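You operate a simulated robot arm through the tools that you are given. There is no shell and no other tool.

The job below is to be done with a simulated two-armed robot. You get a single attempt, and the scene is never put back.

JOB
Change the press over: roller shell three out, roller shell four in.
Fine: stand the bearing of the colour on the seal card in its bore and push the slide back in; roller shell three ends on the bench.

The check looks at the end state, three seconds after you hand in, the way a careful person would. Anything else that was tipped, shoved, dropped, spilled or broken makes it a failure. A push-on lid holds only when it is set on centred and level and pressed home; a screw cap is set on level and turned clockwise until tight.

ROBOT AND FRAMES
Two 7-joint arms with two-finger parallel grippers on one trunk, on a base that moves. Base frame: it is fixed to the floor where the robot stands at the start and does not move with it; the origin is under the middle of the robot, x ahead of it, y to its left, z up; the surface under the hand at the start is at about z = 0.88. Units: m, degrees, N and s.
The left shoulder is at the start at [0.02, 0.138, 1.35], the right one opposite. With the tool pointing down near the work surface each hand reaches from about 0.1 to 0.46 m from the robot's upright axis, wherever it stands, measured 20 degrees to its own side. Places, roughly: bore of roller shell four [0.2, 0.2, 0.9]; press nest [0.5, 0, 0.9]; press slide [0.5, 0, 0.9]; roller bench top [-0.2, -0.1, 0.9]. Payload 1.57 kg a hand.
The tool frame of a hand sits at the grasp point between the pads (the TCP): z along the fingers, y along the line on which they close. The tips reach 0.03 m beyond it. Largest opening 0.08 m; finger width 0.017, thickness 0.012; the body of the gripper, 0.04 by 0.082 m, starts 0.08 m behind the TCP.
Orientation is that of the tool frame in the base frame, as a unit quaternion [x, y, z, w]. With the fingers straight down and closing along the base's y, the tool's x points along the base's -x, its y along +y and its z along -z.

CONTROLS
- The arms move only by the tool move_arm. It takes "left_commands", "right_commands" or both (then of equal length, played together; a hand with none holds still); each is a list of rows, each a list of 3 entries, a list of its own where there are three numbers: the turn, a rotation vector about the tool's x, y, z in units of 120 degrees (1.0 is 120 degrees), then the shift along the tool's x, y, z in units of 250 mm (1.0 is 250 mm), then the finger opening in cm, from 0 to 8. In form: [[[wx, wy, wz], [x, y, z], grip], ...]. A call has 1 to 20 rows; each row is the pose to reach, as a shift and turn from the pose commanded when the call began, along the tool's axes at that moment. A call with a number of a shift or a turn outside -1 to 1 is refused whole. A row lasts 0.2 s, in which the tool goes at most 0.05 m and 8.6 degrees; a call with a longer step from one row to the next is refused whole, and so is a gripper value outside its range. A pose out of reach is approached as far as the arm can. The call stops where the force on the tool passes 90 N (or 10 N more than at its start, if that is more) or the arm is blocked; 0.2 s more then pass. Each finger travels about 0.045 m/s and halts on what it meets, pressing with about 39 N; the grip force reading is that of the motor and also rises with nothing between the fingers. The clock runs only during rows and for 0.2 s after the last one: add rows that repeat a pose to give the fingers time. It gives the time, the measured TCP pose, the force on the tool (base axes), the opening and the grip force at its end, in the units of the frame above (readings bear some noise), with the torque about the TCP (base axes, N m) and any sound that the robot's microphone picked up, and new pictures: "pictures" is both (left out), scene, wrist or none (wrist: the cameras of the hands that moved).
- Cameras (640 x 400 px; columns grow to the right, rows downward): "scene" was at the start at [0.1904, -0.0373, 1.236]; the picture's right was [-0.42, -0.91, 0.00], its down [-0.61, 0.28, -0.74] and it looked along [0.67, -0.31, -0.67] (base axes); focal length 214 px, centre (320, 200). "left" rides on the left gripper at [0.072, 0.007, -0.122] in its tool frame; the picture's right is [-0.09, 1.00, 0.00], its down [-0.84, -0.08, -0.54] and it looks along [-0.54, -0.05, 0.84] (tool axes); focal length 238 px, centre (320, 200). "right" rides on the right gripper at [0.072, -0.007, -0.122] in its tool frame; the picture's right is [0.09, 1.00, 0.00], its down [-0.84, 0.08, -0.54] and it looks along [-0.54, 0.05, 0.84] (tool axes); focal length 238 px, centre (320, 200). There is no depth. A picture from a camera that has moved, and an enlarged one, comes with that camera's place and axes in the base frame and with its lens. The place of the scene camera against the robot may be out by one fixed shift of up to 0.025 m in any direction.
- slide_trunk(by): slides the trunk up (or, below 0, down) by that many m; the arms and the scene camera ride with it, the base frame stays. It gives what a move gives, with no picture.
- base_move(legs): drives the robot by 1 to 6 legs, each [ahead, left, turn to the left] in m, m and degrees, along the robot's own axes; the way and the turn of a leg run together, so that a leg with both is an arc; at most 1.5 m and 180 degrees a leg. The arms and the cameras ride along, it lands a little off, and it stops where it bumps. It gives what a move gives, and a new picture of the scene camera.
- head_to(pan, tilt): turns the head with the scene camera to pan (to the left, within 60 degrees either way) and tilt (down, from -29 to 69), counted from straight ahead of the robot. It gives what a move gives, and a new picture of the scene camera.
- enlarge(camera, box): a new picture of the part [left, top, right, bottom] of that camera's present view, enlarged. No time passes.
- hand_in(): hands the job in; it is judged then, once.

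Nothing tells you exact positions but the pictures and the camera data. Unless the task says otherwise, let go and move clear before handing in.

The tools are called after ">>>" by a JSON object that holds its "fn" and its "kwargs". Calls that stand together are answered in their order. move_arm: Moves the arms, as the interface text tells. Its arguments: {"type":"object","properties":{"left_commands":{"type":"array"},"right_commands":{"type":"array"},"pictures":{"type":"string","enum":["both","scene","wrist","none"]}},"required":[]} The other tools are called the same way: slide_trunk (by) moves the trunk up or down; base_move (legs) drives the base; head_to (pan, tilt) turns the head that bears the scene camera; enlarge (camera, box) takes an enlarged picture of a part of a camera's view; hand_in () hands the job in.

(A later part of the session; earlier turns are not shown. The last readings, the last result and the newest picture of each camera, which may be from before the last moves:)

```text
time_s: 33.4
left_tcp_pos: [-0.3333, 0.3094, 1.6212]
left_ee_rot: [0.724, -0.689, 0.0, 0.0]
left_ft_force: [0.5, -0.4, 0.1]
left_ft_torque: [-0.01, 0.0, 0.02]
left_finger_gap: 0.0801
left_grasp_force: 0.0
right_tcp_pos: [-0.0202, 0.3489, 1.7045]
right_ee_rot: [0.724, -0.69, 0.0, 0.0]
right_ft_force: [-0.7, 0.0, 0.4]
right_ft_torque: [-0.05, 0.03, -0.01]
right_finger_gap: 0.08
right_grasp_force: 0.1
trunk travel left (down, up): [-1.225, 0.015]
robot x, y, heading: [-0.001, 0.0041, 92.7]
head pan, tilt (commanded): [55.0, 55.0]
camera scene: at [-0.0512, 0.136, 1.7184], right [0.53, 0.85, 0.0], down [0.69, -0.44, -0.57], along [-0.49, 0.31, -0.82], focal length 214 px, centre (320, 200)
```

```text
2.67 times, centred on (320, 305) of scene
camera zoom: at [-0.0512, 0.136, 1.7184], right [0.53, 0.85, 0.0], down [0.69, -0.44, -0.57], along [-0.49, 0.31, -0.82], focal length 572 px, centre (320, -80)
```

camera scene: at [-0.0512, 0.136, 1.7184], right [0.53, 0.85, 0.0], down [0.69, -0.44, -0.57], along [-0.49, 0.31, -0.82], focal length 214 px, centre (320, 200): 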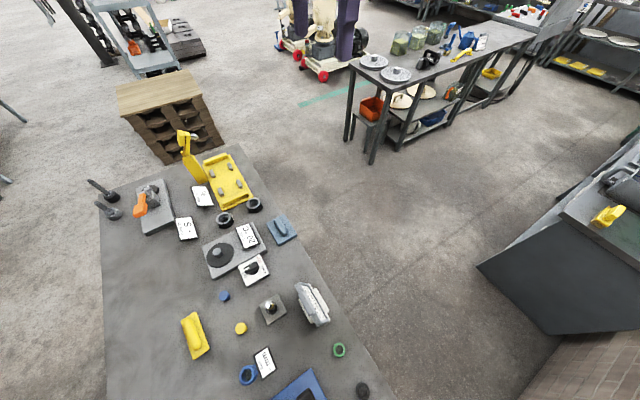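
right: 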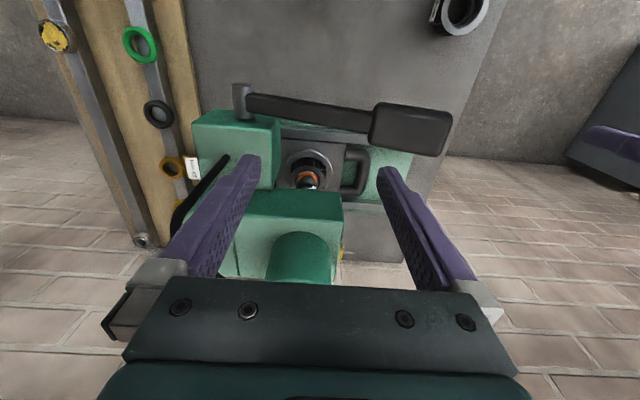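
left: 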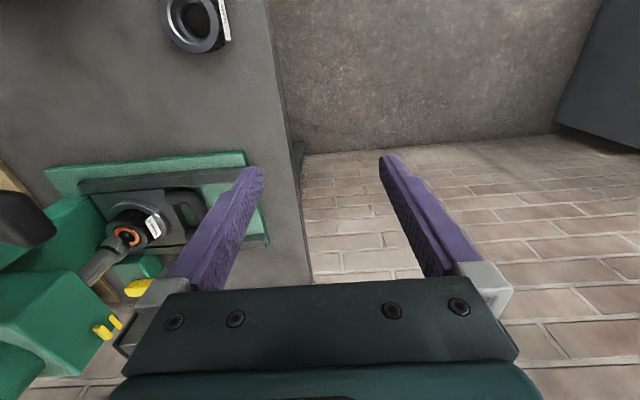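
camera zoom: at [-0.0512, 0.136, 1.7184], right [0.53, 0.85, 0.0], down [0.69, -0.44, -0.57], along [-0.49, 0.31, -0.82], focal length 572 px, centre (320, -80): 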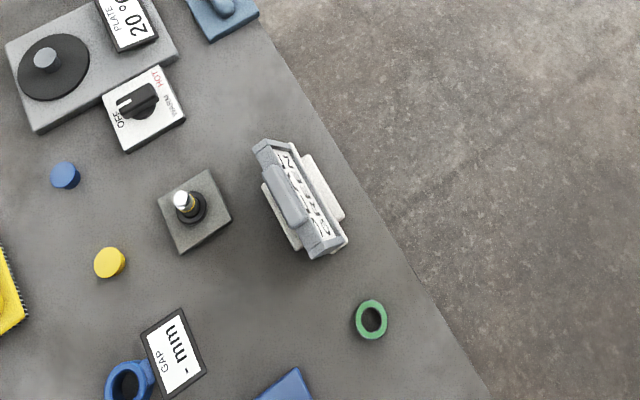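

A grey stand at the bench edge bears some lettering – it may be the seal card. I'll zoom in on it.

>>> {"fn": "enlarge", "kwargs": {"camera": "scene", "box": [280, 265, 360, 335]}}

>>> {"fn": "head_to", "kwargs": {"pan": 20, "tilt": 69}}

>>> {"fn": "enlarge", "kwargs": {"camera": "left", "box": [0, 0, 640, 300]}}

>>> {"fn": "enlarge", "kwargs": {"camera": "right", "box": [0, 0, 640, 300]}}

```text
5.71 times, centred on (320, 300) of scene
camera zoom: at [-0.0512, 0.136, 1.7184], right [0.53, 0.85, 0.0], down [0.69, -0.44, -0.57], along [-0.49, 0.31, -0.82], focal length 1226 px, centre (320, -371)
```

zoom: 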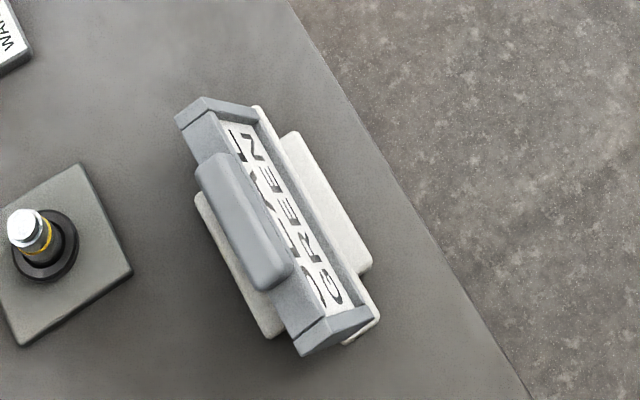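

```text
time_s: 34.4
left_tcp_pos: [-0.3351, 0.3091, 1.6217]
left_ee_rot: [0.725, -0.689, -0.001, 0.0]
left_ft_force: [0.0, -0.8, -0.4]
left_ft_torque: [0.02, 0.0, 0.01]
left_finger_gap: 0.0802
left_grasp_force: 0.1
right_tcp_pos: [-0.0209, 0.3484, 1.7058]
right_ee_rot: [0.724, -0.69, 0.0, 0.0]
right_ft_force: [-0.3, 0.3, 0.5]
right_ft_torque: [0.01, 0.0, -0.01]
right_finger_gap: 0.0801
right_grasp_force: 0.0
trunk travel left (down, up): [-1.225, 0.015]
robot x, y, heading: [-0.0015, 0.0017, 92.9]
head pan, tilt (commanded): [20.0, 68.8]
camera scene: at [-0.0118, 0.1491, 1.7029], right [0.92, 0.39, 0.0], down [0.36, -0.86, -0.36], along [-0.14, 0.33, -0.93], focal length 214 px, centre (320, 200)
```

scene: 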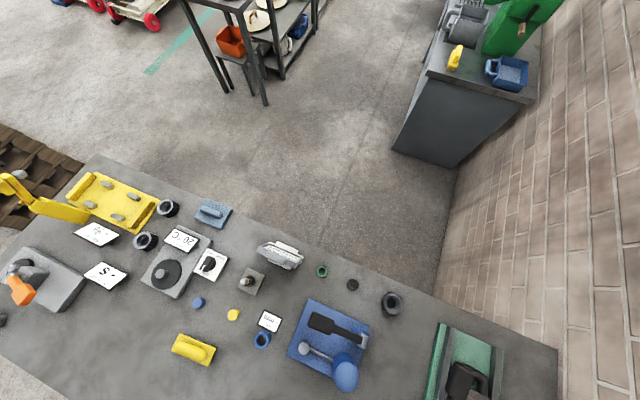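

```text
1.00 times, centred on (320, 150) of left (not enlarged: the box is as wide or as high as the picture)
camera zoom: at [-0.3379, 0.2365, 1.7424], right [-1.0, 0.04, 0.0], down [0.04, 0.84, 0.54], along [0.02, 0.54, -0.84], focal length 238 px, centre (320, 250)
```

zoom: 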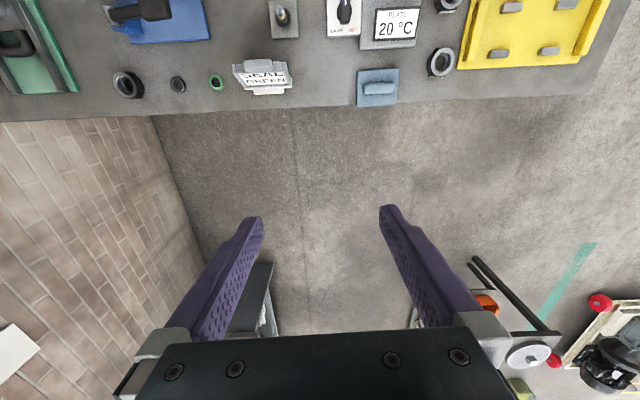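

```text
1.00 times, centred on (320, 150) of right (not enlarged: the box is as wide or as high as the picture)
camera zoom: at [-0.0115, 0.275, 1.8292], right [-0.99, -0.14, 0.0], down [-0.12, 0.83, 0.54], along [-0.08, 0.54, -0.84], focal length 238 px, centre (320, 250)
```

zoom: 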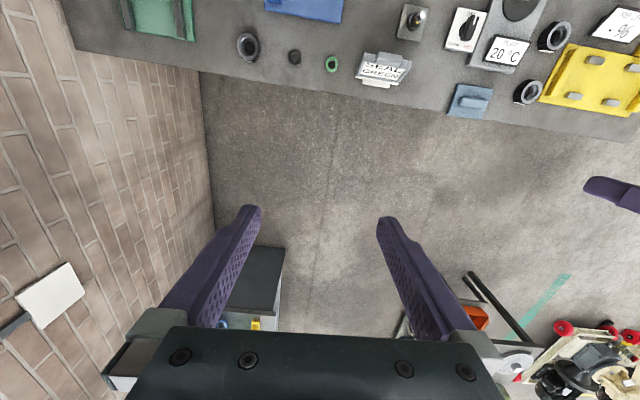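

>>> {"fn": "enlarge", "kwargs": {"camera": "left", "box": [200, 40, 320, 115]}}

>>> {"fn": "enlarge", "kwargs": {"camera": "right", "box": [320, 30, 440, 105]}}

>>> {"fn": "enlarge", "kwargs": {"camera": "left", "box": [90, 50, 250, 120]}}

>>> {"fn": "enlarge", "kwargs": {"camera": "scene", "box": [230, 220, 430, 340]}}

```text
5.33 times, centred on (260, 78) of left
camera zoom: at [-0.3379, 0.2365, 1.7424], right [-1.0, 0.04, 0.0], down [0.04, 0.84, 0.54], along [0.02, 0.54, -0.84], focal length 1271 px, centre (640, 853)
```

zoom: 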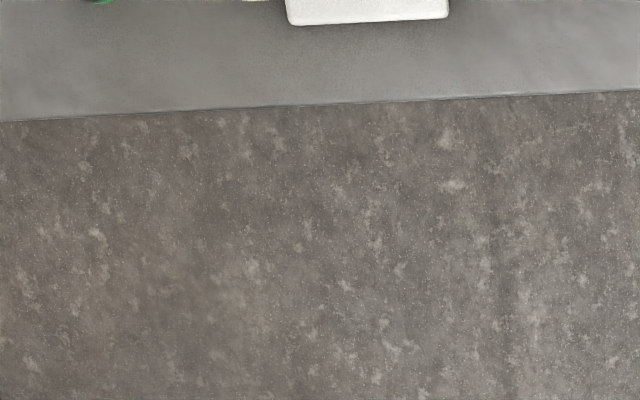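

```text
5.33 times, centred on (380, 68) of right
camera zoom: at [-0.0115, 0.275, 1.8292], right [-0.99, -0.14, 0.0], down [-0.12, 0.83, 0.54], along [-0.08, 0.54, -0.84], focal length 1271 px, centre (0, 907)
```

zoom: 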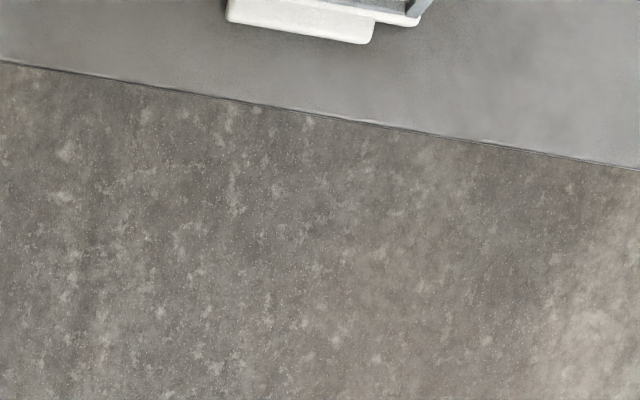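

```text
4.00 times, centred on (170, 85) of left
camera zoom: at [-0.3379, 0.2365, 1.7424], right [-1.0, 0.04, 0.0], down [0.04, 0.84, 0.54], along [0.02, 0.54, -0.84], focal length 953 px, centre (920, 660)
```

zoom: 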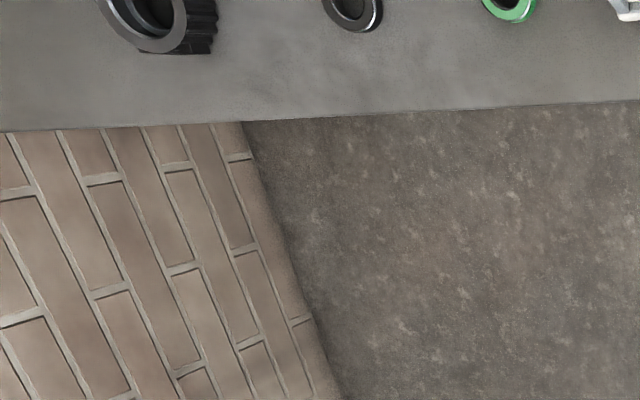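

```text
3.20 times, centred on (330, 280) of scene
camera zoom: at [-0.0118, 0.1491, 1.7029], right [0.92, 0.39, 0.0], down [0.36, -0.86, -0.36], along [-0.14, 0.33, -0.93], focal length 686 px, centre (288, -56)
```

zoom: 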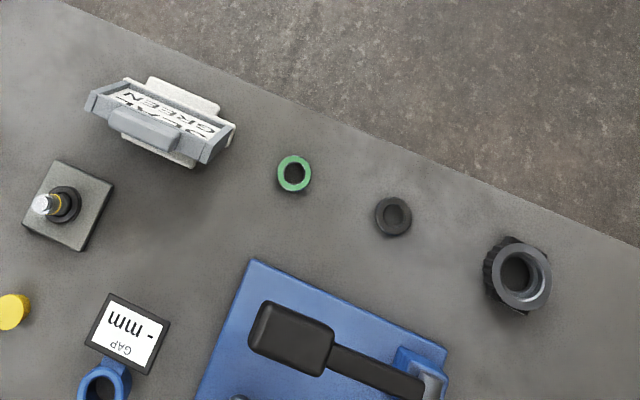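

>>> {"fn": "enlarge", "kwargs": {"camera": "left", "box": [205, 0, 315, 60]}}

>>> {"fn": "enlarge", "kwargs": {"camera": "right", "box": [325, 0, 435, 60]}}

>>> {"fn": "enlarge", "kwargs": {"camera": "left", "box": [90, 0, 250, 70]}}

```text
5.82 times, centred on (260, 30) of left
camera zoom: at [-0.3379, 0.2365, 1.7424], right [-1.0, 0.04, 0.0], down [0.04, 0.84, 0.54], along [0.02, 0.54, -0.84], focal length 1387 px, centre (669, 1189)
```

zoom: 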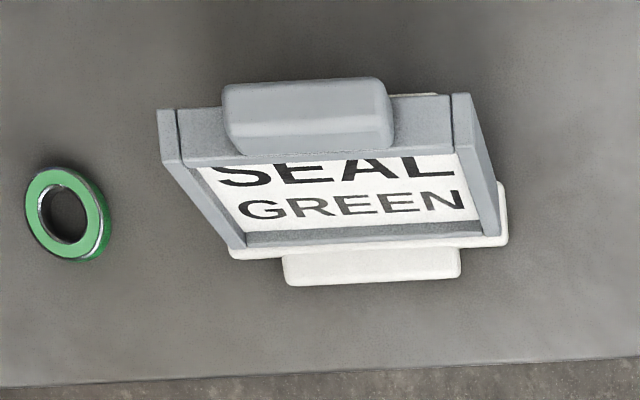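

```text
5.82 times, centred on (380, 30) of right
camera zoom: at [-0.0115, 0.275, 1.8292], right [-0.99, -0.14, 0.0], down [-0.12, 0.83, 0.54], along [-0.08, 0.54, -0.84], focal length 1387 px, centre (-29, 1189)
```

zoom: 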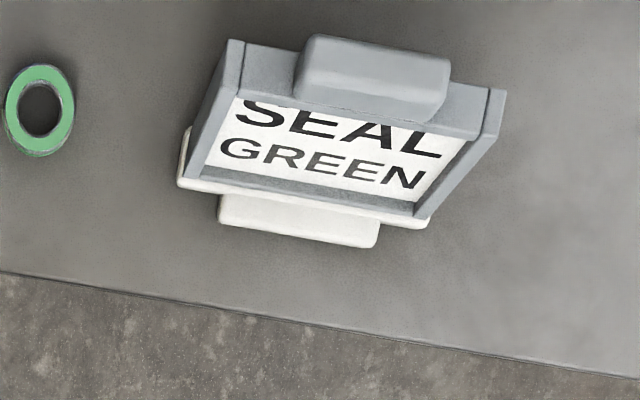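

```text
4.00 times, centred on (170, 35) of left
camera zoom: at [-0.3379, 0.2365, 1.7424], right [-1.0, 0.04, 0.0], down [0.04, 0.84, 0.54], along [0.02, 0.54, -0.84], focal length 953 px, centre (920, 860)
```

zoom: 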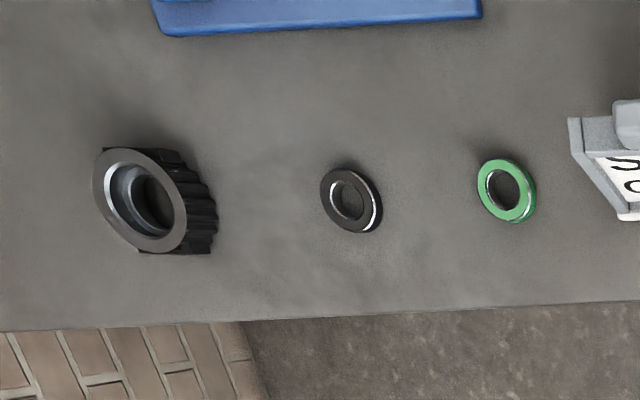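

The seal card reads "SEAL GREEN", so the green-sealed bearing (about [-0.03, 0.2]) goes into shell four. I'll turn back to face the press and get accurate views with the wrist cameras.

>>> {"fn": "base_move", "kwargs": {"legs": [[0, 0, -92.7]]}}

>>> {"fn": "head_to", "kwargs": {"pan": 0, "tilt": 60}}

>>> {"fn": "enlarge", "kwargs": {"camera": "scene", "box": [220, 80, 460, 230]}}

>>> {"fn": "enlarge", "kwargs": {"camera": "right", "box": [160, 0, 480, 200]}}

>>> {"fn": "enlarge", "kwargs": {"camera": "left", "box": [0, 0, 320, 200]}}

```text
time_s: 38.8
left_tcp_pos: [0.3294, 0.3141, 1.6222]
left_ee_rot: [0.008, 1.0, 0.0, 0.0]
left_ft_force: [-0.2, -0.2, -0.6]
left_ft_torque: [0.0, -0.01, 0.0]
left_finger_gap: 0.08
left_grasp_force: 0.0
right_tcp_pos: [0.349, -0.0008, 1.705]
right_ee_rot: [0.009, 1.0, 0.0, 0.001]
right_ft_force: [0.2, -0.5, 0.5]
right_ft_torque: [-0.02, -0.01, 0.02]
right_finger_gap: 0.0797
right_grasp_force: 0.0
trunk travel left (down, up): [-1.225, 0.015]
robot x, y, heading: [-0.0024, -0.0022, -0.9]
head pan, tilt (commanded): [20.0, 68.8]
camera scene: at [0.1674, 0.0145, 1.7029], right [0.33, -0.94, 0.0], down [-0.88, -0.3, -0.36], along [0.34, 0.12, -0.93], focal length 214 px, centre (320, 200)
```

scene: 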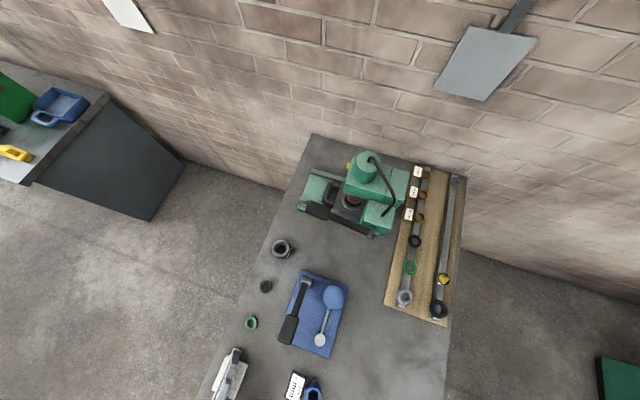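

```text
time_s: 39.6
left_tcp_pos: [0.3294, 0.3148, 1.6222]
left_ee_rot: [0.008, 1.0, 0.0, 0.0]
left_ft_force: [-0.1, 0.2, 0.4]
left_ft_torque: [0.02, -0.02, 0.0]
left_finger_gap: 0.0798
left_grasp_force: 0.0
right_tcp_pos: [0.3482, -0.001, 1.7063]
right_ee_rot: [0.008, 1.0, 0.0, 0.0]
right_ft_force: [0.0, 0.4, 0.1]
right_ft_torque: [0.02, 0.0, 0.01]
right_finger_gap: 0.0799
right_grasp_force: 0.1
trunk travel left (down, up): [-1.225, 0.015]
robot x, y, heading: [-0.0021, -0.0054, -0.9]
head pan, tilt (commanded): [0.0, 60.0]
camera scene: at [0.1812, -0.0048, 1.7123], right [-0.01, -1.0, 0.0], down [-0.87, 0.01, -0.5], along [0.5, -0.01, -0.87], focal length 214 px, centre (320, 200)
```

scene: 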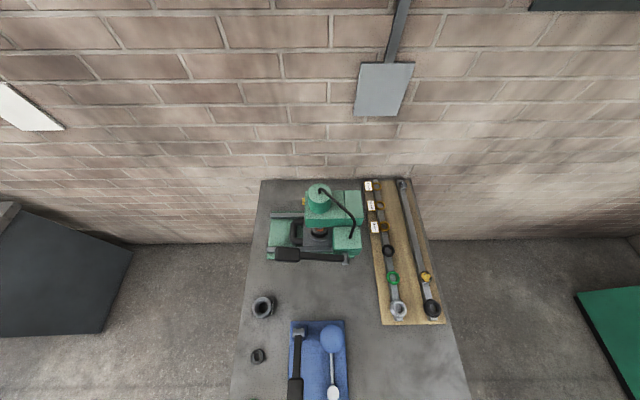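

```text
2.67 times, centred on (340, 155) of scene
camera zoom: at [0.1812, -0.0048, 1.7123], right [-0.01, -1.0, 0.0], down [-0.87, 0.01, -0.5], along [0.5, -0.01, -0.87], focal length 572 px, centre (267, 320)
```

zoom: 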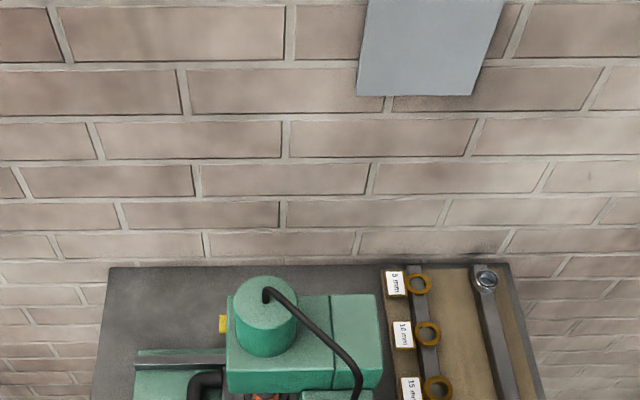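

```text
2.00 times, centred on (320, 100) of right
camera zoom: at [0.2759, -0.0083, 1.8292], right [-0.08, 1.0, 0.0], down [0.84, 0.06, 0.54], along [0.54, 0.04, -0.84], focal length 477 px, centre (320, 400)
```

zoom: 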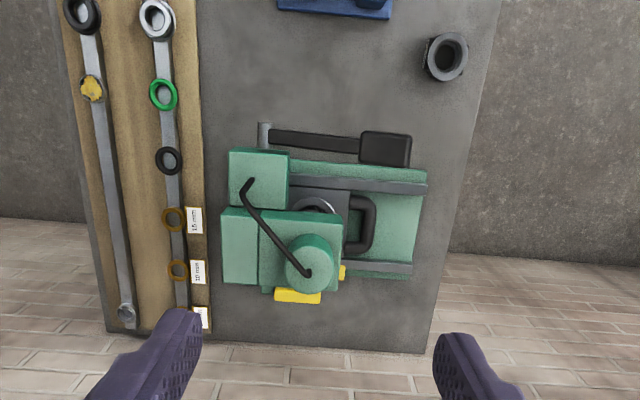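

```text
2.00 times, centred on (160, 100) of left
camera zoom: at [0.2572, 0.321, 1.7424], right [0.11, 0.99, 0.0], down [0.84, -0.09, 0.54], along [0.54, -0.06, -0.84], focal length 477 px, centre (640, 400)
```

zoom: 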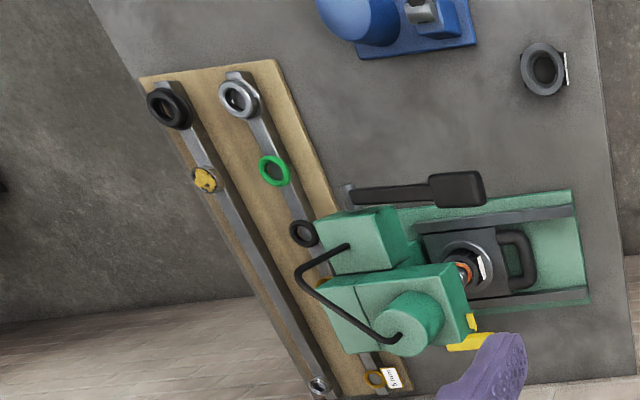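

The press head is over the nest, with the slide handle on the +y side and the lever in front at about x=0.35. I'll tuck the right hand away to the right, then lower the trunk to look closely.

>>> {"fn": "move_arm", "kwargs": {"right_commands": [[[0, 0, 0], [0.06, -0.14, -0.03], 8], [[0, 0, 0], [0.12, -0.28, -0.06], 8], [[0, 0, 0], [0.18, -0.42, -0.09], 8], [[0, 0, 0], [0.24, -0.56, -0.12], 8], [[0, 0, 0], [0.3, -0.7, -0.15], 8], [[0, 0, 0], [0.36, -0.84, -0.18], 8], [[0, 0, 0], [0.4, -0.96, -0.2], 8]], "pictures": "none"}}

>>> {"fn": "slide_trunk", "kwargs": {"by": -0.5}}

>>> {"fn": "head_to", "kwargs": {"pan": 0, "tilt": 40}}

>>> {"fn": "enlarge", "kwargs": {"camera": "scene", "box": [140, 60, 460, 260]}}

```text
time_s: 40.8
left_tcp_pos: [0.3298, 0.3141, 1.6208]
left_ee_rot: [0.006, 1.0, 0.0, 0.0]
left_ft_force: [0.0, -0.5, -0.3]
left_ft_torque: [0.01, -0.02, 0.0]
left_finger_gap: 0.0799
left_grasp_force: 0.0
right_tcp_pos: [0.2511, -0.1844, 1.7]
right_ee_rot: [-0.004, 0.994, -0.07, -0.083]
right_ft_force: [0.2, -0.8, -0.4]
right_ft_torque: [-0.03, -0.03, 0.02]
right_finger_gap: 0.0802
right_grasp_force: 0.0
trunk travel left (down, up): [-1.225, 0.015]
robot x, y, heading: [0.0022, 0.0014, -0.9]
head pan, tilt (commanded): [0.0, 60.0]
stopped in row 6 (right hand): the arm was blocked; the commanded pose is now the measured one
```

```text
refused: -0.5 is not a number from -0.4 to 0.4
```

```text
time_s: 41.6
left_tcp_pos: [0.3299, 0.3137, 1.6212]
left_ee_rot: [0.008, 1.0, 0.0, 0.0]
left_ft_force: [-0.6, 0.5, 0.0]
left_ft_torque: [-0.02, 0.02, -0.03]
left_finger_gap: 0.0803
left_grasp_force: 0.1
right_tcp_pos: [0.2513, -0.1841, 1.7001]
right_ee_rot: [-0.003, 0.994, -0.07, -0.083]
right_ft_force: [0.0, 0.1, 0.1]
right_ft_torque: [-0.02, -0.02, 0.0]
right_finger_gap: 0.0799
right_grasp_force: 0.0
trunk travel left (down, up): [-1.225, 0.015]
robot x, y, heading: [-0.001, -0.0008, -0.9]
head pan, tilt (commanded): [0.0, 40.0]
camera scene: at [0.1995, -0.0051, 1.739], right [-0.02, -1.0, 0.0], down [-0.64, 0.01, -0.77], along [0.77, -0.01, -0.64], focal length 214 px, centre (320, 200)
```

scene: 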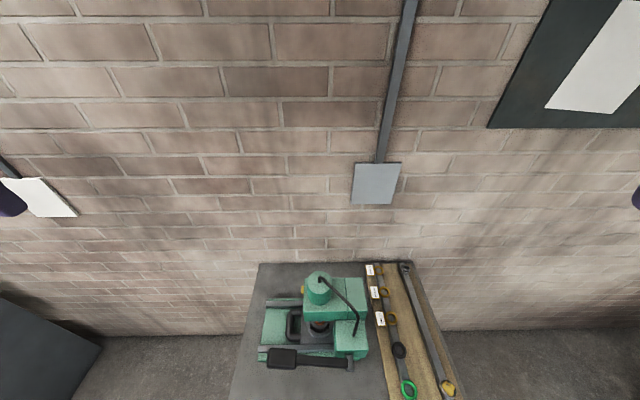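

```text
2.00 times, centred on (300, 160) of scene
camera zoom: at [0.1995, -0.0051, 1.739], right [-0.02, -1.0, 0.0], down [-0.64, 0.01, -0.77], along [0.77, -0.01, -0.64], focal length 429 px, centre (360, 280)
```

zoom: 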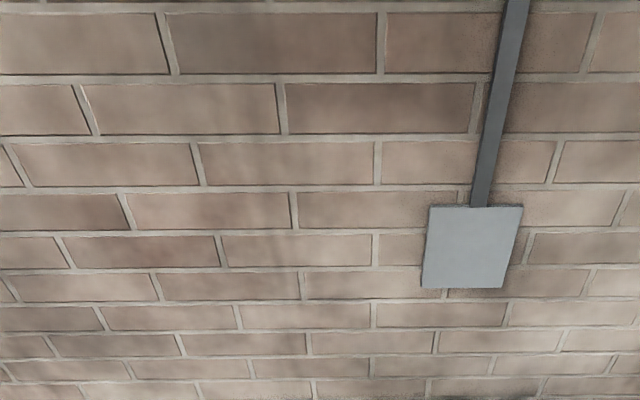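

The right arm stopped short but is clear of the press at its side. I'll lower the trunk in two steps and look.

>>> {"fn": "slide_trunk", "kwargs": {"by": -0.4}}

>>> {"fn": "enlarge", "kwargs": {"camera": "left", "box": [0, 0, 320, 200]}}

>>> {"fn": "enlarge", "kwargs": {"camera": "right", "box": [0, 0, 640, 400]}}

>>> {"fn": "head_to", "kwargs": {"pan": 0, "tilt": 50}}

>>> {"fn": "enlarge", "kwargs": {"camera": "scene", "box": [200, 80, 440, 230]}}

```text
time_s: 45.5
left_tcp_pos: [0.3293, 0.313, 1.2216]
left_ee_rot: [0.008, 1.0, 0.001, 0.0]
left_ft_force: [-0.3, -0.2, 1.1]
left_ft_torque: [-0.02, 0.01, -0.01]
left_finger_gap: 0.0799
left_grasp_force: 0.1
right_tcp_pos: [0.2515, -0.1846, 1.3009]
right_ee_rot: [-0.003, 0.994, -0.071, -0.082]
right_ft_force: [0.2, 0.6, 0.7]
right_ft_torque: [0.02, 0.0, 0.05]
right_finger_gap: 0.0801
right_grasp_force: 0.0
trunk travel left (down, up): [-0.825, 0.415]
robot x, y, heading: [0.0016, 0.0023, -0.9]
head pan, tilt (commanded): [0.0, 40.0]
```

```text
2.00 times, centred on (160, 100) of left
camera zoom: at [0.2573, 0.321, 1.3425], right [0.11, 0.99, 0.0], down [0.84, -0.09, 0.54], along [0.54, -0.06, -0.84], focal length 477 px, centre (640, 400)
```

zoom: 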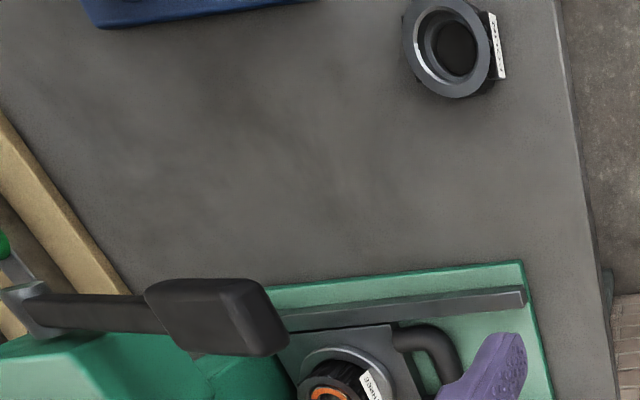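

```text
1.00 times, centred on (320, 200) of right (not enlarged: the box is as wide or as high as the picture)
camera zoom: at [0.1998, -0.175, 1.433], right [-0.11, 0.99, -0.12], down [0.91, 0.15, 0.38], along [0.39, -0.07, -0.92], focal length 238 px, centre (320, 200)
```

zoom: 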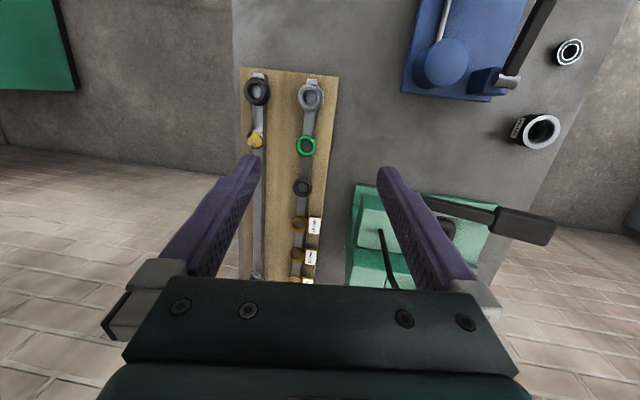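

```text
time_s: 46.2
left_tcp_pos: [0.3309, 0.3129, 1.2207]
left_ee_rot: [0.008, 1.0, 0.0, 0.0]
left_ft_force: [1.0, -0.6, -1.4]
left_ft_torque: [-0.03, -0.01, 0.0]
left_finger_gap: 0.0798
left_grasp_force: 0.1
right_tcp_pos: [0.251, -0.185, 1.3001]
right_ee_rot: [-0.004, 0.994, -0.07, -0.081]
right_ft_force: [-1.6, 0.3, 0.6]
right_ft_torque: [0.0, -0.04, 0.01]
right_finger_gap: 0.0801
right_grasp_force: 0.2
trunk travel left (down, up): [-0.825, 0.415]
robot x, y, heading: [-0.0019, 0.0023, -0.8]
head pan, tilt (commanded): [0.0, 50.0]
camera scene: at [0.1916, -0.005, 1.3249], right [-0.02, -1.0, 0.0], down [-0.77, 0.01, -0.64], along [0.64, -0.01, -0.77], focal length 214 px, centre (320, 200)
```

scene: 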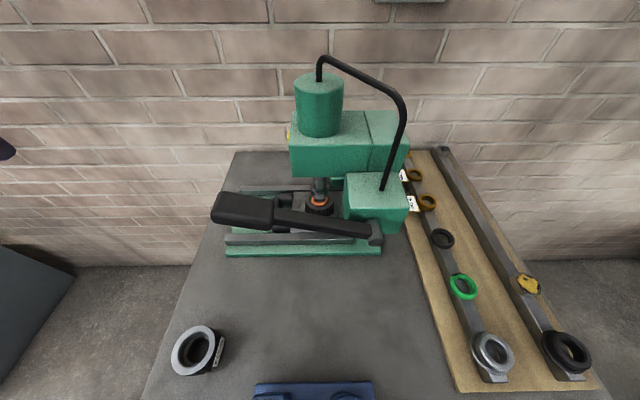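

```text
2.67 times, centred on (320, 155) of scene
camera zoom: at [0.1916, -0.005, 1.3249], right [-0.02, -1.0, 0.0], down [-0.77, 0.01, -0.64], along [0.64, -0.01, -0.77], focal length 572 px, centre (320, 320)
```

zoom: 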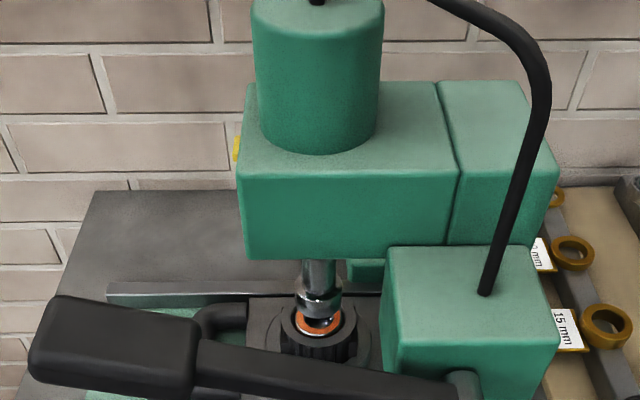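

The ram tip hovers over the orange bearing of shell three, so the slide may come straight out. I'll drive a little ahead so the left hand reaches the slide well.

>>> {"fn": "base_move", "kwargs": {"legs": [[0.1, -0.03, 0.8]]}}

>>> {"fn": "enlarge", "kwargs": {"camera": "left", "box": [0, 0, 640, 400]}}

```text
time_s: 47.4
left_tcp_pos: [0.4237, 0.2869, 1.2218]
left_ee_rot: [0.002, 1.0, -0.001, 0.001]
left_ft_force: [-0.5, 0.6, 0.5]
left_ft_torque: [0.0, 0.01, -0.02]
left_finger_gap: 0.0801
left_grasp_force: 0.1
right_tcp_pos: [0.3521, -0.2114, 1.3003]
right_ee_rot: [-0.01, 0.994, -0.071, -0.082]
right_ft_force: [0.0, 0.7, -0.3]
right_ft_torque: [-0.02, 0.01, 0.01]
right_finger_gap: 0.0801
right_grasp_force: 0.0
trunk travel left (down, up): [-0.825, 0.415]
robot x, y, heading: [0.099, -0.0337, 0.0]
head pan, tilt (commanded): [0.0, 50.0]
camera scene: at [0.2898, -0.0337, 1.3249], right [0.0, -1.0, 0.0], down [-0.77, 0.0, -0.64], along [0.64, 0.0, -0.77], focal length 214 px, centre (320, 200)
```

scene: 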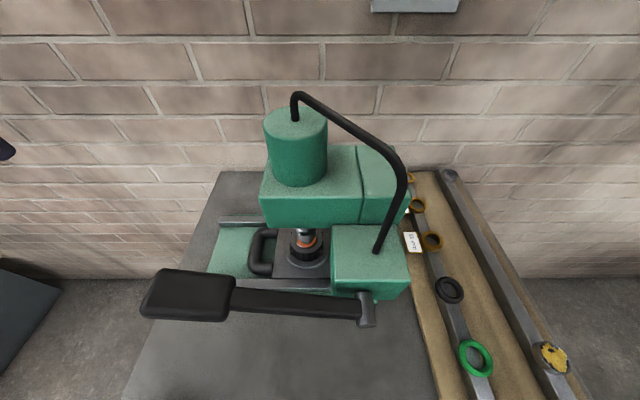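

```text
1.00 times, centred on (320, 200) of left (not enlarged: the box is as wide or as high as the picture)
camera zoom: at [0.351, 0.2934, 1.3424], right [0.09, 1.0, 0.0], down [0.84, -0.08, 0.54], along [0.54, -0.05, -0.84], focal length 238 px, centre (320, 200)
```

zoom: 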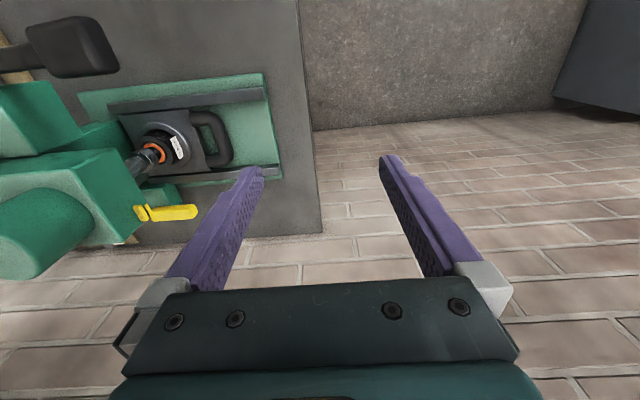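

I'll bring the left hand closer above the slide's outer end to triangulate the handle and shell.

>>> {"fn": "move_arm", "kwargs": {"left_commands": [[[0, 0, 0], [0.06, -0.12, 0.1], 8], [[0, 0, 0], [0.12, -0.24, 0.2], 8], [[0, 0, 0], [0.176, -0.348, 0.288], 8], [[0, 0, 0], [0.176, -0.348, 0.288], 8]], "pictures": "both"}}

>>> {"fn": "enlarge", "kwargs": {"camera": "left", "box": [40, 0, 360, 200]}}

```text
time_s: 48.4
left_tcp_pos: [0.3784, 0.1992, 1.1492]
left_ee_rot: [0.001, 1.0, -0.001, 0.0]
left_ft_force: [-0.4, 0.3, -1.1]
left_ft_torque: [-0.01, 0.02, -0.03]
left_finger_gap: 0.08
left_grasp_force: 0.0
right_tcp_pos: [0.3532, -0.2127, 1.2992]
right_ee_rot: [-0.01, 0.994, -0.071, -0.083]
right_ft_force: [-0.2, 0.3, 0.4]
right_ft_torque: [-0.05, 0.01, 0.0]
right_finger_gap: 0.08
right_grasp_force: 0.1
trunk travel left (down, up): [-0.825, 0.415]
robot x, y, heading: [0.0984, -0.0318, -0.1]
head pan, tilt (commanded): [0.0, 50.0]
camera scene: at [0.2898, -0.0337, 1.3249], right [0.0, -1.0, 0.0], down [-0.77, 0.0, -0.64], along [0.64, 0.0, -0.77], focal length 214 px, centre (320, 200)
camera left: at [0.3071, 0.2055, 1.2702], right [0.09, 1.0, 0.0], down [0.84, -0.08, 0.54], along [0.54, -0.05, -0.84], focal length 238 px, centre (320, 200)
```

scene: 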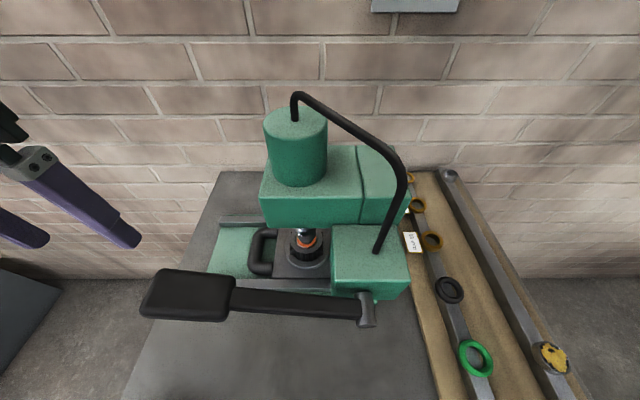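
left: 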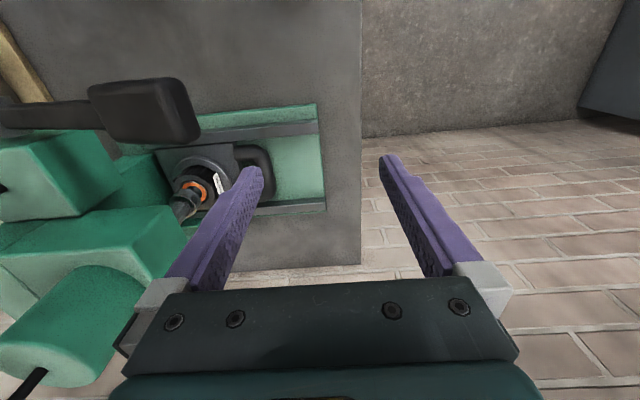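

```text
2.00 times, centred on (200, 100) of left
camera zoom: at [0.3071, 0.2055, 1.2702], right [0.09, 1.0, 0.0], down [0.84, -0.08, 0.54], along [0.54, -0.05, -0.84], focal length 477 px, centre (560, 400)
```

zoom: 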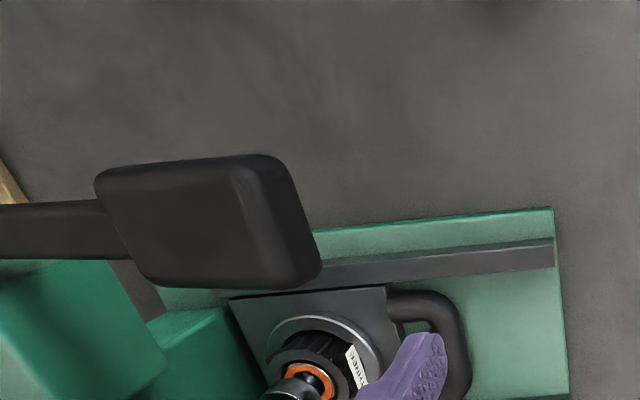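

I want a side view of the press, so I'll rotate the left tool by 90° so that its camera looks toward -y along the slide.

>>> {"fn": "move_arm", "kwargs": {"left_commands": [[[0, 0, 0.07], [-0.02, 0.02, 0.03], 8], [[0, 0, 0.14], [-0.05, 0.04, 0.06], 8], [[0, 0, 0.21], [-0.08, 0.06, 0.1], 8], [[0, 0, 0.28], [-0.11, 0.08, 0.14], 8], [[0, 0, 0.35], [-0.14, 0.1, 0.18], 8], [[0, 0, 0.42], [-0.17, 0.12, 0.22], 8], [[0, 0, 0.49], [-0.2, 0.14, 0.26], 8], [[0, 0, 0.56], [-0.23, 0.16, 0.3], 8], [[0, 0, 0.63], [-0.26, 0.18, 0.34], 8], [[0, 0, 0.7], [-0.28, 0.2, 0.38], 8], [[0, 0, 0.75], [-0.28, 0.2, 0.4], 8], [[0, 0, 0.75], [-0.28, 0.2, 0.4], 8]], "pictures": "both"}}

>>> {"fn": "enlarge", "kwargs": {"camera": "left", "box": [160, 0, 480, 200]}}

```text
time_s: 51.0
left_tcp_pos: [0.4509, 0.2499, 1.05]
left_ee_rot: [0.708, 0.706, 0.001, 0.0]
left_ft_force: [-0.1, -1.1, 0.1]
left_ft_torque: [0.01, 0.01, 0.03]
left_finger_gap: 0.0801
left_grasp_force: 0.0
right_tcp_pos: [0.3522, -0.2123, 1.2991]
right_ee_rot: [-0.011, 0.994, -0.07, -0.083]
right_ft_force: [0.1, 0.6, 0.0]
right_ft_torque: [0.02, 0.03, 0.0]
right_finger_gap: 0.0802
right_grasp_force: 0.0
trunk travel left (down, up): [-0.825, 0.415]
robot x, y, heading: [0.0983, -0.0306, 0.2]
head pan, tilt (commanded): [0.0, 50.0]
camera scene: at [0.2898, -0.0337, 1.3249], right [0.0, -1.0, 0.0], down [-0.77, 0.0, -0.64], along [0.64, 0.0, -0.77], focal length 214 px, centre (320, 200)
camera left: at [0.4562, 0.3217, 1.1709], right [1.0, -0.1, 0.0], down [-0.08, -0.84, 0.54], along [-0.05, -0.54, -0.84], focal length 238 px, centre (320, 200)
```

scene: 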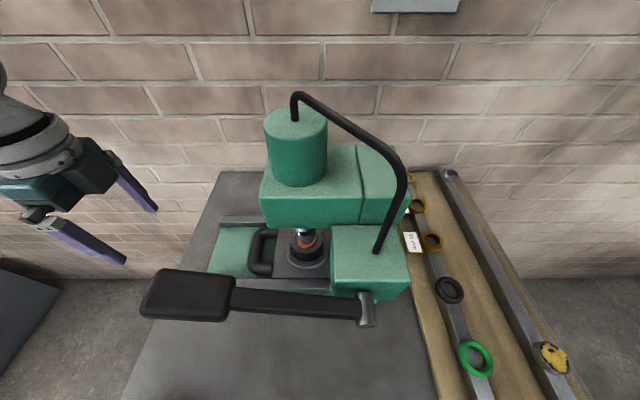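
left: 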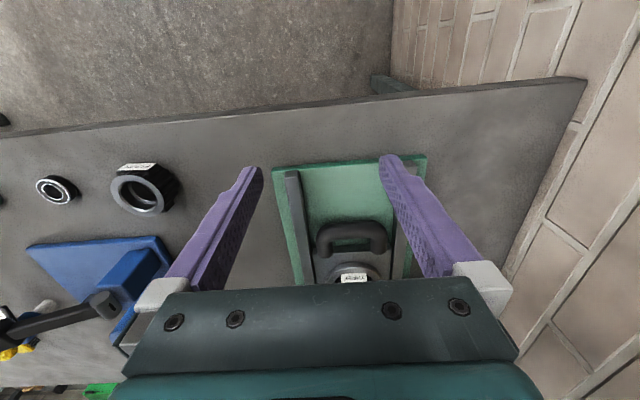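

```text
2.00 times, centred on (320, 100) of left
camera zoom: at [0.4562, 0.3217, 1.1709], right [1.0, -0.1, 0.0], down [-0.08, -0.84, 0.54], along [-0.05, -0.54, -0.84], focal length 477 px, centre (320, 400)
```

zoom: 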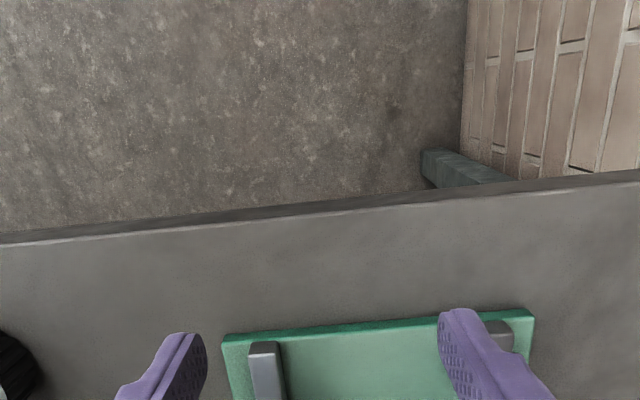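

I'll tilt the left hand so its camera looks nearly level along -y, to judge heights of the slide handle, shell and ram.

>>> {"fn": "move_arm", "kwargs": {"left_commands": [[[0, -0.07, 0], [-0.01, 0, 0.04], 8], [[0, -0.14, 0], [-0.02, 0, 0.08], 8], [[0, -0.21, 0], [-0.03, 0, 0.12], 8], [[0, -0.28, 0], [-0.04, 0, 0.16], 8], [[0, -0.333, 0], [-0.04, 0, 0.2], 8], [[0, -0.333, 0], [-0.04, 0, 0.2], 8]], "pictures": "both"}}

>>> {"fn": "enlarge", "kwargs": {"camera": "left", "box": [220, 80, 420, 280]}}

```text
time_s: 52.4
left_tcp_pos: [0.4281, 0.2269, 1.0093]
left_ee_rot: [0.665, 0.664, -0.242, 0.242]
left_ft_force: [0.6, -0.7, -0.2]
left_ft_torque: [-0.01, 0.0, -0.01]
left_finger_gap: 0.0799
left_grasp_force: 0.2
left hand out of reach, approached as far as the arm can: row 5, 6
right_tcp_pos: [0.3507, -0.2123, 1.3002]
right_ee_rot: [-0.01, 0.994, -0.071, -0.082]
right_ft_force: [-0.2, -0.6, -0.1]
right_ft_torque: [0.02, 0.0, -0.04]
right_finger_gap: 0.0801
right_grasp_force: 0.1
trunk travel left (down, up): [-0.825, 0.415]
robot x, y, heading: [0.0977, -0.0311, -0.1]
head pan, tilt (commanded): [0.0, 50.0]
camera scene: at [0.2897, -0.0337, 1.3249], right [0.0, -1.0, 0.0], down [-0.77, 0.0, -0.64], along [0.64, 0.0, -0.77], focal length 214 px, centre (320, 200)
camera left: at [0.4342, 0.3595, 1.0557], right [1.0, -0.07, 0.06], down [-0.08, -0.29, 0.95], along [-0.05, -0.95, -0.3], focal length 238 px, centre (320, 200)
```

scene: 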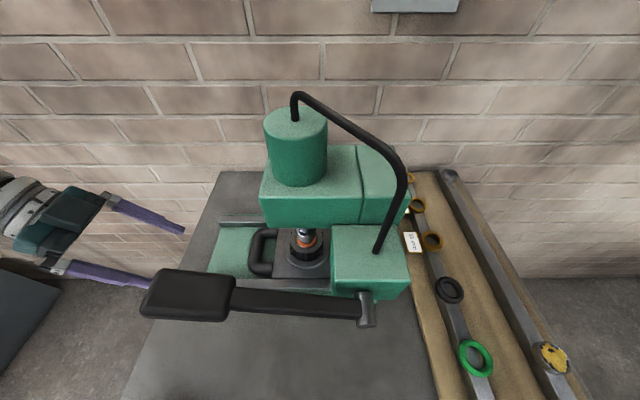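
left: 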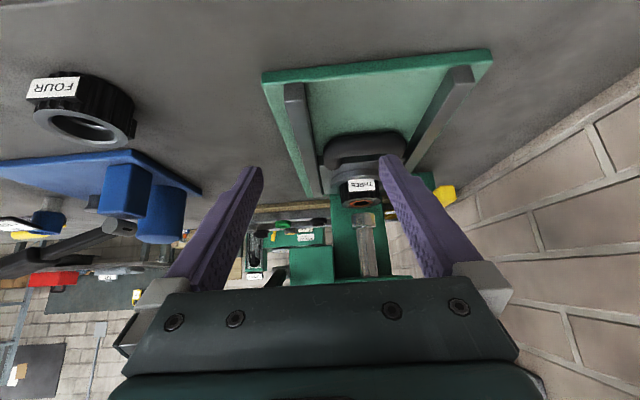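

```text
2.00 times, centred on (320, 180) of left
camera zoom: at [0.4342, 0.3595, 1.0557], right [1.0, -0.07, 0.06], down [-0.08, -0.29, 0.95], along [-0.05, -0.95, -0.3], focal length 477 px, centre (320, 240)
```

zoom: 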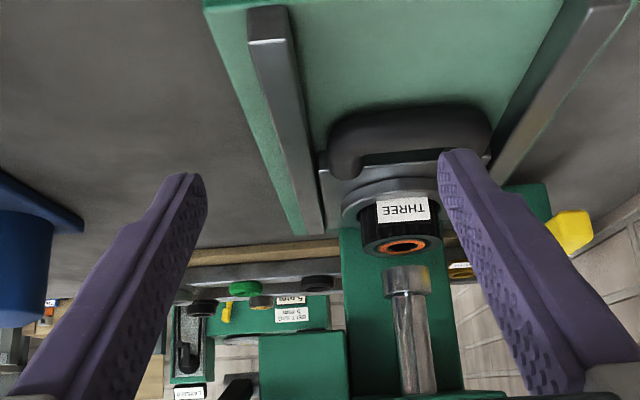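

This view shows the slide (handle bar near y≈0.10, z≈0.907, x≈0.43–0.525), shell three with about 15 mm gap under the ram. I'll bring the left hand upright again, then to above the handle with the fingers closing along y.

>>> {"fn": "move_arm", "kwargs": {"left_commands": [[[0, 0.06, 0], [-0.02, 0.02, -0.05], 8], [[0, 0.12, 0], [-0.04, 0.04, -0.1], 8], [[0, 0.18, 0], [-0.06, 0.06, -0.15], 8], [[0, 0.24, 0], [-0.08, 0.08, -0.2], 8], [[0, 0.3, 0], [-0.1, 0.088, -0.25], 7], [[0, 0.333, 0], [-0.112, 0.088, -0.277], 6]], "pictures": "none"}}

```text
time_s: 53.8
left_tcp_pos: [0.4489, 0.249, 1.0823]
left_ee_rot: [0.708, 0.706, 0.002, -0.001]
left_ft_force: [0.5, 0.2, 0.0]
left_ft_torque: [0.03, -0.02, 0.01]
left_finger_gap: 0.0596
left_grasp_force: 0.1
right_tcp_pos: [0.3526, -0.2106, 1.2998]
right_ee_rot: [-0.01, 0.994, -0.07, -0.083]
right_ft_force: [-0.4, 0.6, -0.9]
right_ft_torque: [-0.03, -0.01, -0.02]
right_finger_gap: 0.0801
right_grasp_force: 0.0
trunk travel left (down, up): [-0.825, 0.415]
robot x, y, heading: [0.0981, -0.0304, -0.1]
head pan, tilt (commanded): [0.0, 50.0]
```

>>> {"fn": "move_arm", "kwargs": {"left_commands": [[[0, 0, -0.07], [-0.03, 0, -0.02], 5], [[0, 0, -0.14], [-0.08, 0.01, -0.05], 5], [[0, 0, -0.21], [-0.13, 0.02, -0.072], 4.1], [[0, 0, -0.28], [-0.18, 0.03, -0.072], 4.1], [[0, 0, -0.35], [-0.24, 0.04, -0.072], 4.1], [[0, 0, -0.42], [-0.3, 0.05, -0.072], 4.1], [[0, 0, -0.49], [-0.36, 0.06, -0.072], 4.1], [[0, 0, -0.56], [-0.42, 0.07, -0.072], 4.1], [[0, 0, -0.63], [-0.48, 0.084, -0.072], 4.1], [[0, 0, -0.7], [-0.53, 0.084, -0.072], 4.1], [[0, 0, -0.75], [-0.556, 0.084, -0.072], 4.1], [[0, 0, -0.75], [-0.556, 0.084, -0.072], 4.1]], "pictures": "both"}}

>>> {"fn": "enlarge", "kwargs": {"camera": "left", "box": [160, 50, 400, 200]}}

```text
time_s: 56.4
left_tcp_pos: [0.4706, 0.1105, 1.1]
left_ee_rot: [0.0, 1.0, 0.0, 0.0]
left_ft_force: [-0.1, 0.2, 0.3]
left_ft_torque: [0.06, 0.01, 0.01]
left_finger_gap: 0.0409
left_grasp_force: 0.0
right_tcp_pos: [0.3518, -0.2126, 1.3002]
right_ee_rot: [-0.011, 0.994, -0.071, -0.082]
right_ft_force: [0.1, 0.3, 0.3]
right_ft_torque: [0.03, 0.0, 0.0]
right_finger_gap: 0.0798
right_grasp_force: 0.1
trunk travel left (down, up): [-0.825, 0.415]
robot x, y, heading: [0.0943, -0.0315, -0.1]
head pan, tilt (commanded): [0.0, 50.0]
camera scene: at [0.2898, -0.0337, 1.3249], right [0.0, -1.0, 0.0], down [-0.77, 0.0, -0.64], along [0.64, 0.0, -0.77], focal length 214 px, centre (320, 200)
camera left: at [0.3986, 0.1165, 1.2211], right [0.09, 1.0, 0.0], down [0.84, -0.08, 0.54], along [0.54, -0.05, -0.84], focal length 238 px, centre (320, 200)
```

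scene: 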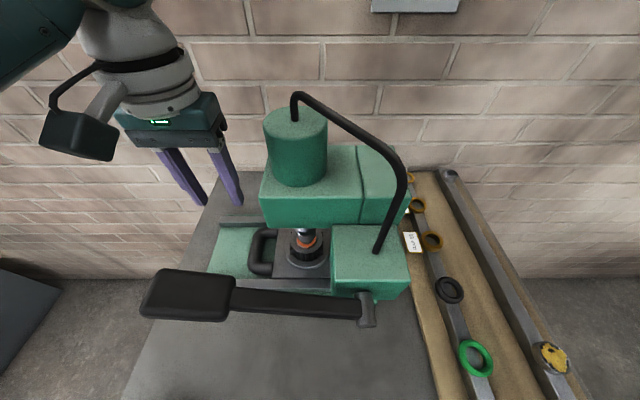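
left: 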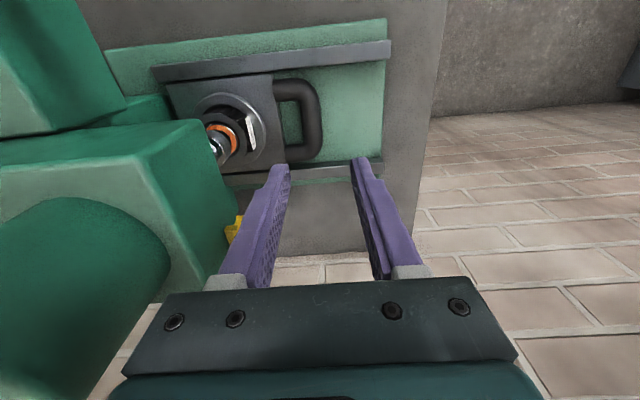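

```text
2.67 times, centred on (280, 125) of left
camera zoom: at [0.3986, 0.1165, 1.2211], right [0.09, 1.0, 0.0], down [0.84, -0.08, 0.54], along [0.54, -0.05, -0.84], focal length 636 px, centre (427, 400)
```

zoom: 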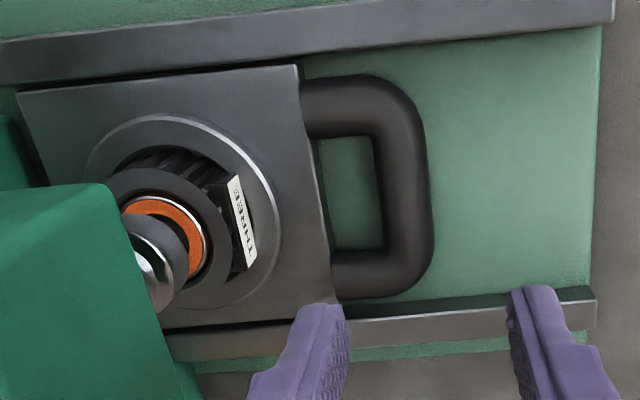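

Handle bar measured at about [0.475, 0.098, 0.905], the press head's left face at y≈0.04, lever grip ends at x≈0.352. I'll lower onto the bar with one finger inside the loop.

>>> {"fn": "move_arm", "kwargs": {"left_commands": [[[0, 0, 0], [-0.018, -0.05, 0.05], 4.1], [[0, 0, 0], [-0.018, -0.05, 0.2], 4.1], [[0, 0, 0], [-0.018, -0.05, 0.35], 4.1], [[0, 0, 0], [-0.018, -0.05, 0.48], 4.1], [[0, 0, 0], [-0.018, -0.05, 0.48], 4.1]], "pictures": "both"}}

>>> {"fn": "enlarge", "kwargs": {"camera": "left", "box": [160, 50, 480, 250]}}

```text
time_s: 57.6
left_tcp_pos: [0.4739, 0.0962, 0.9789]
left_ee_rot: [0.0, 1.0, 0.0, 0.0]
left_ft_force: [-0.3, -0.5, 0.0]
left_ft_torque: [0.01, 0.01, 0.01]
left_finger_gap: 0.0408
left_grasp_force: 0.0
right_tcp_pos: [0.3512, -0.2125, 1.3004]
right_ee_rot: [-0.01, 0.994, -0.071, -0.082]
right_ft_force: [-0.5, 0.2, -0.2]
right_ft_torque: [-0.01, -0.03, -0.02]
right_finger_gap: 0.0801
right_grasp_force: 0.1
trunk travel left (down, up): [-0.825, 0.415]
robot x, y, heading: [0.0988, -0.0327, -0.2]
head pan, tilt (commanded): [0.0, 50.0]
camera scene: at [0.2898, -0.0337, 1.3249], right [0.0, -1.0, 0.0], down [-0.77, 0.0, -0.64], along [0.64, 0.0, -0.77], focal length 214 px, centre (320, 200)
camera left: at [0.4016, 0.1036, 1.0996], right [0.09, 1.0, 0.0], down [0.84, -0.08, 0.54], along [0.54, -0.05, -0.84], focal length 238 px, centre (320, 200)
```

scene: 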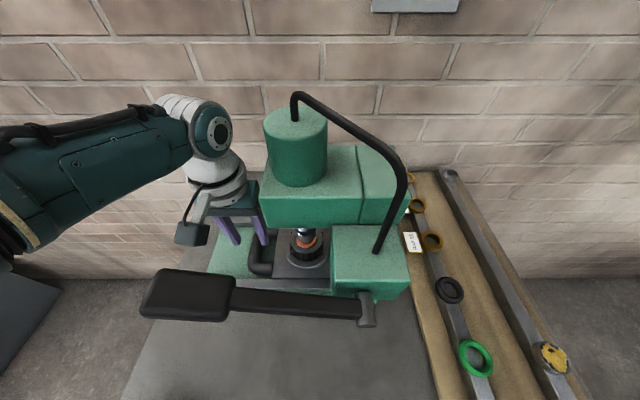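
left: 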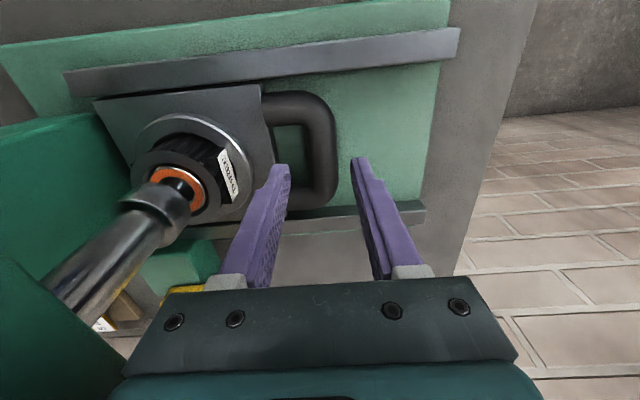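

```text
2.00 times, centred on (320, 150) of left
camera zoom: at [0.4016, 0.1036, 1.0996], right [0.09, 1.0, 0.0], down [0.84, -0.08, 0.54], along [0.54, -0.05, -0.84], focal length 477 px, centre (320, 300)
```

zoom: 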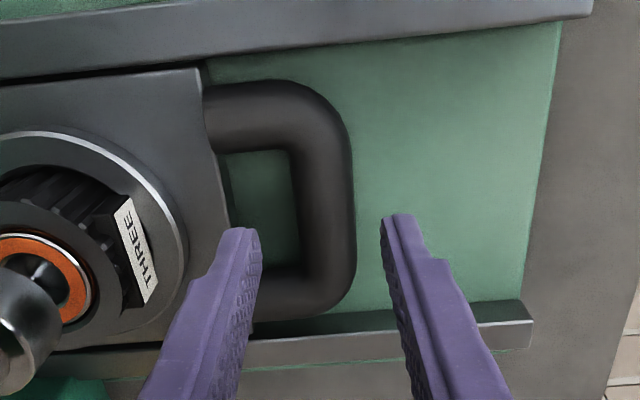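

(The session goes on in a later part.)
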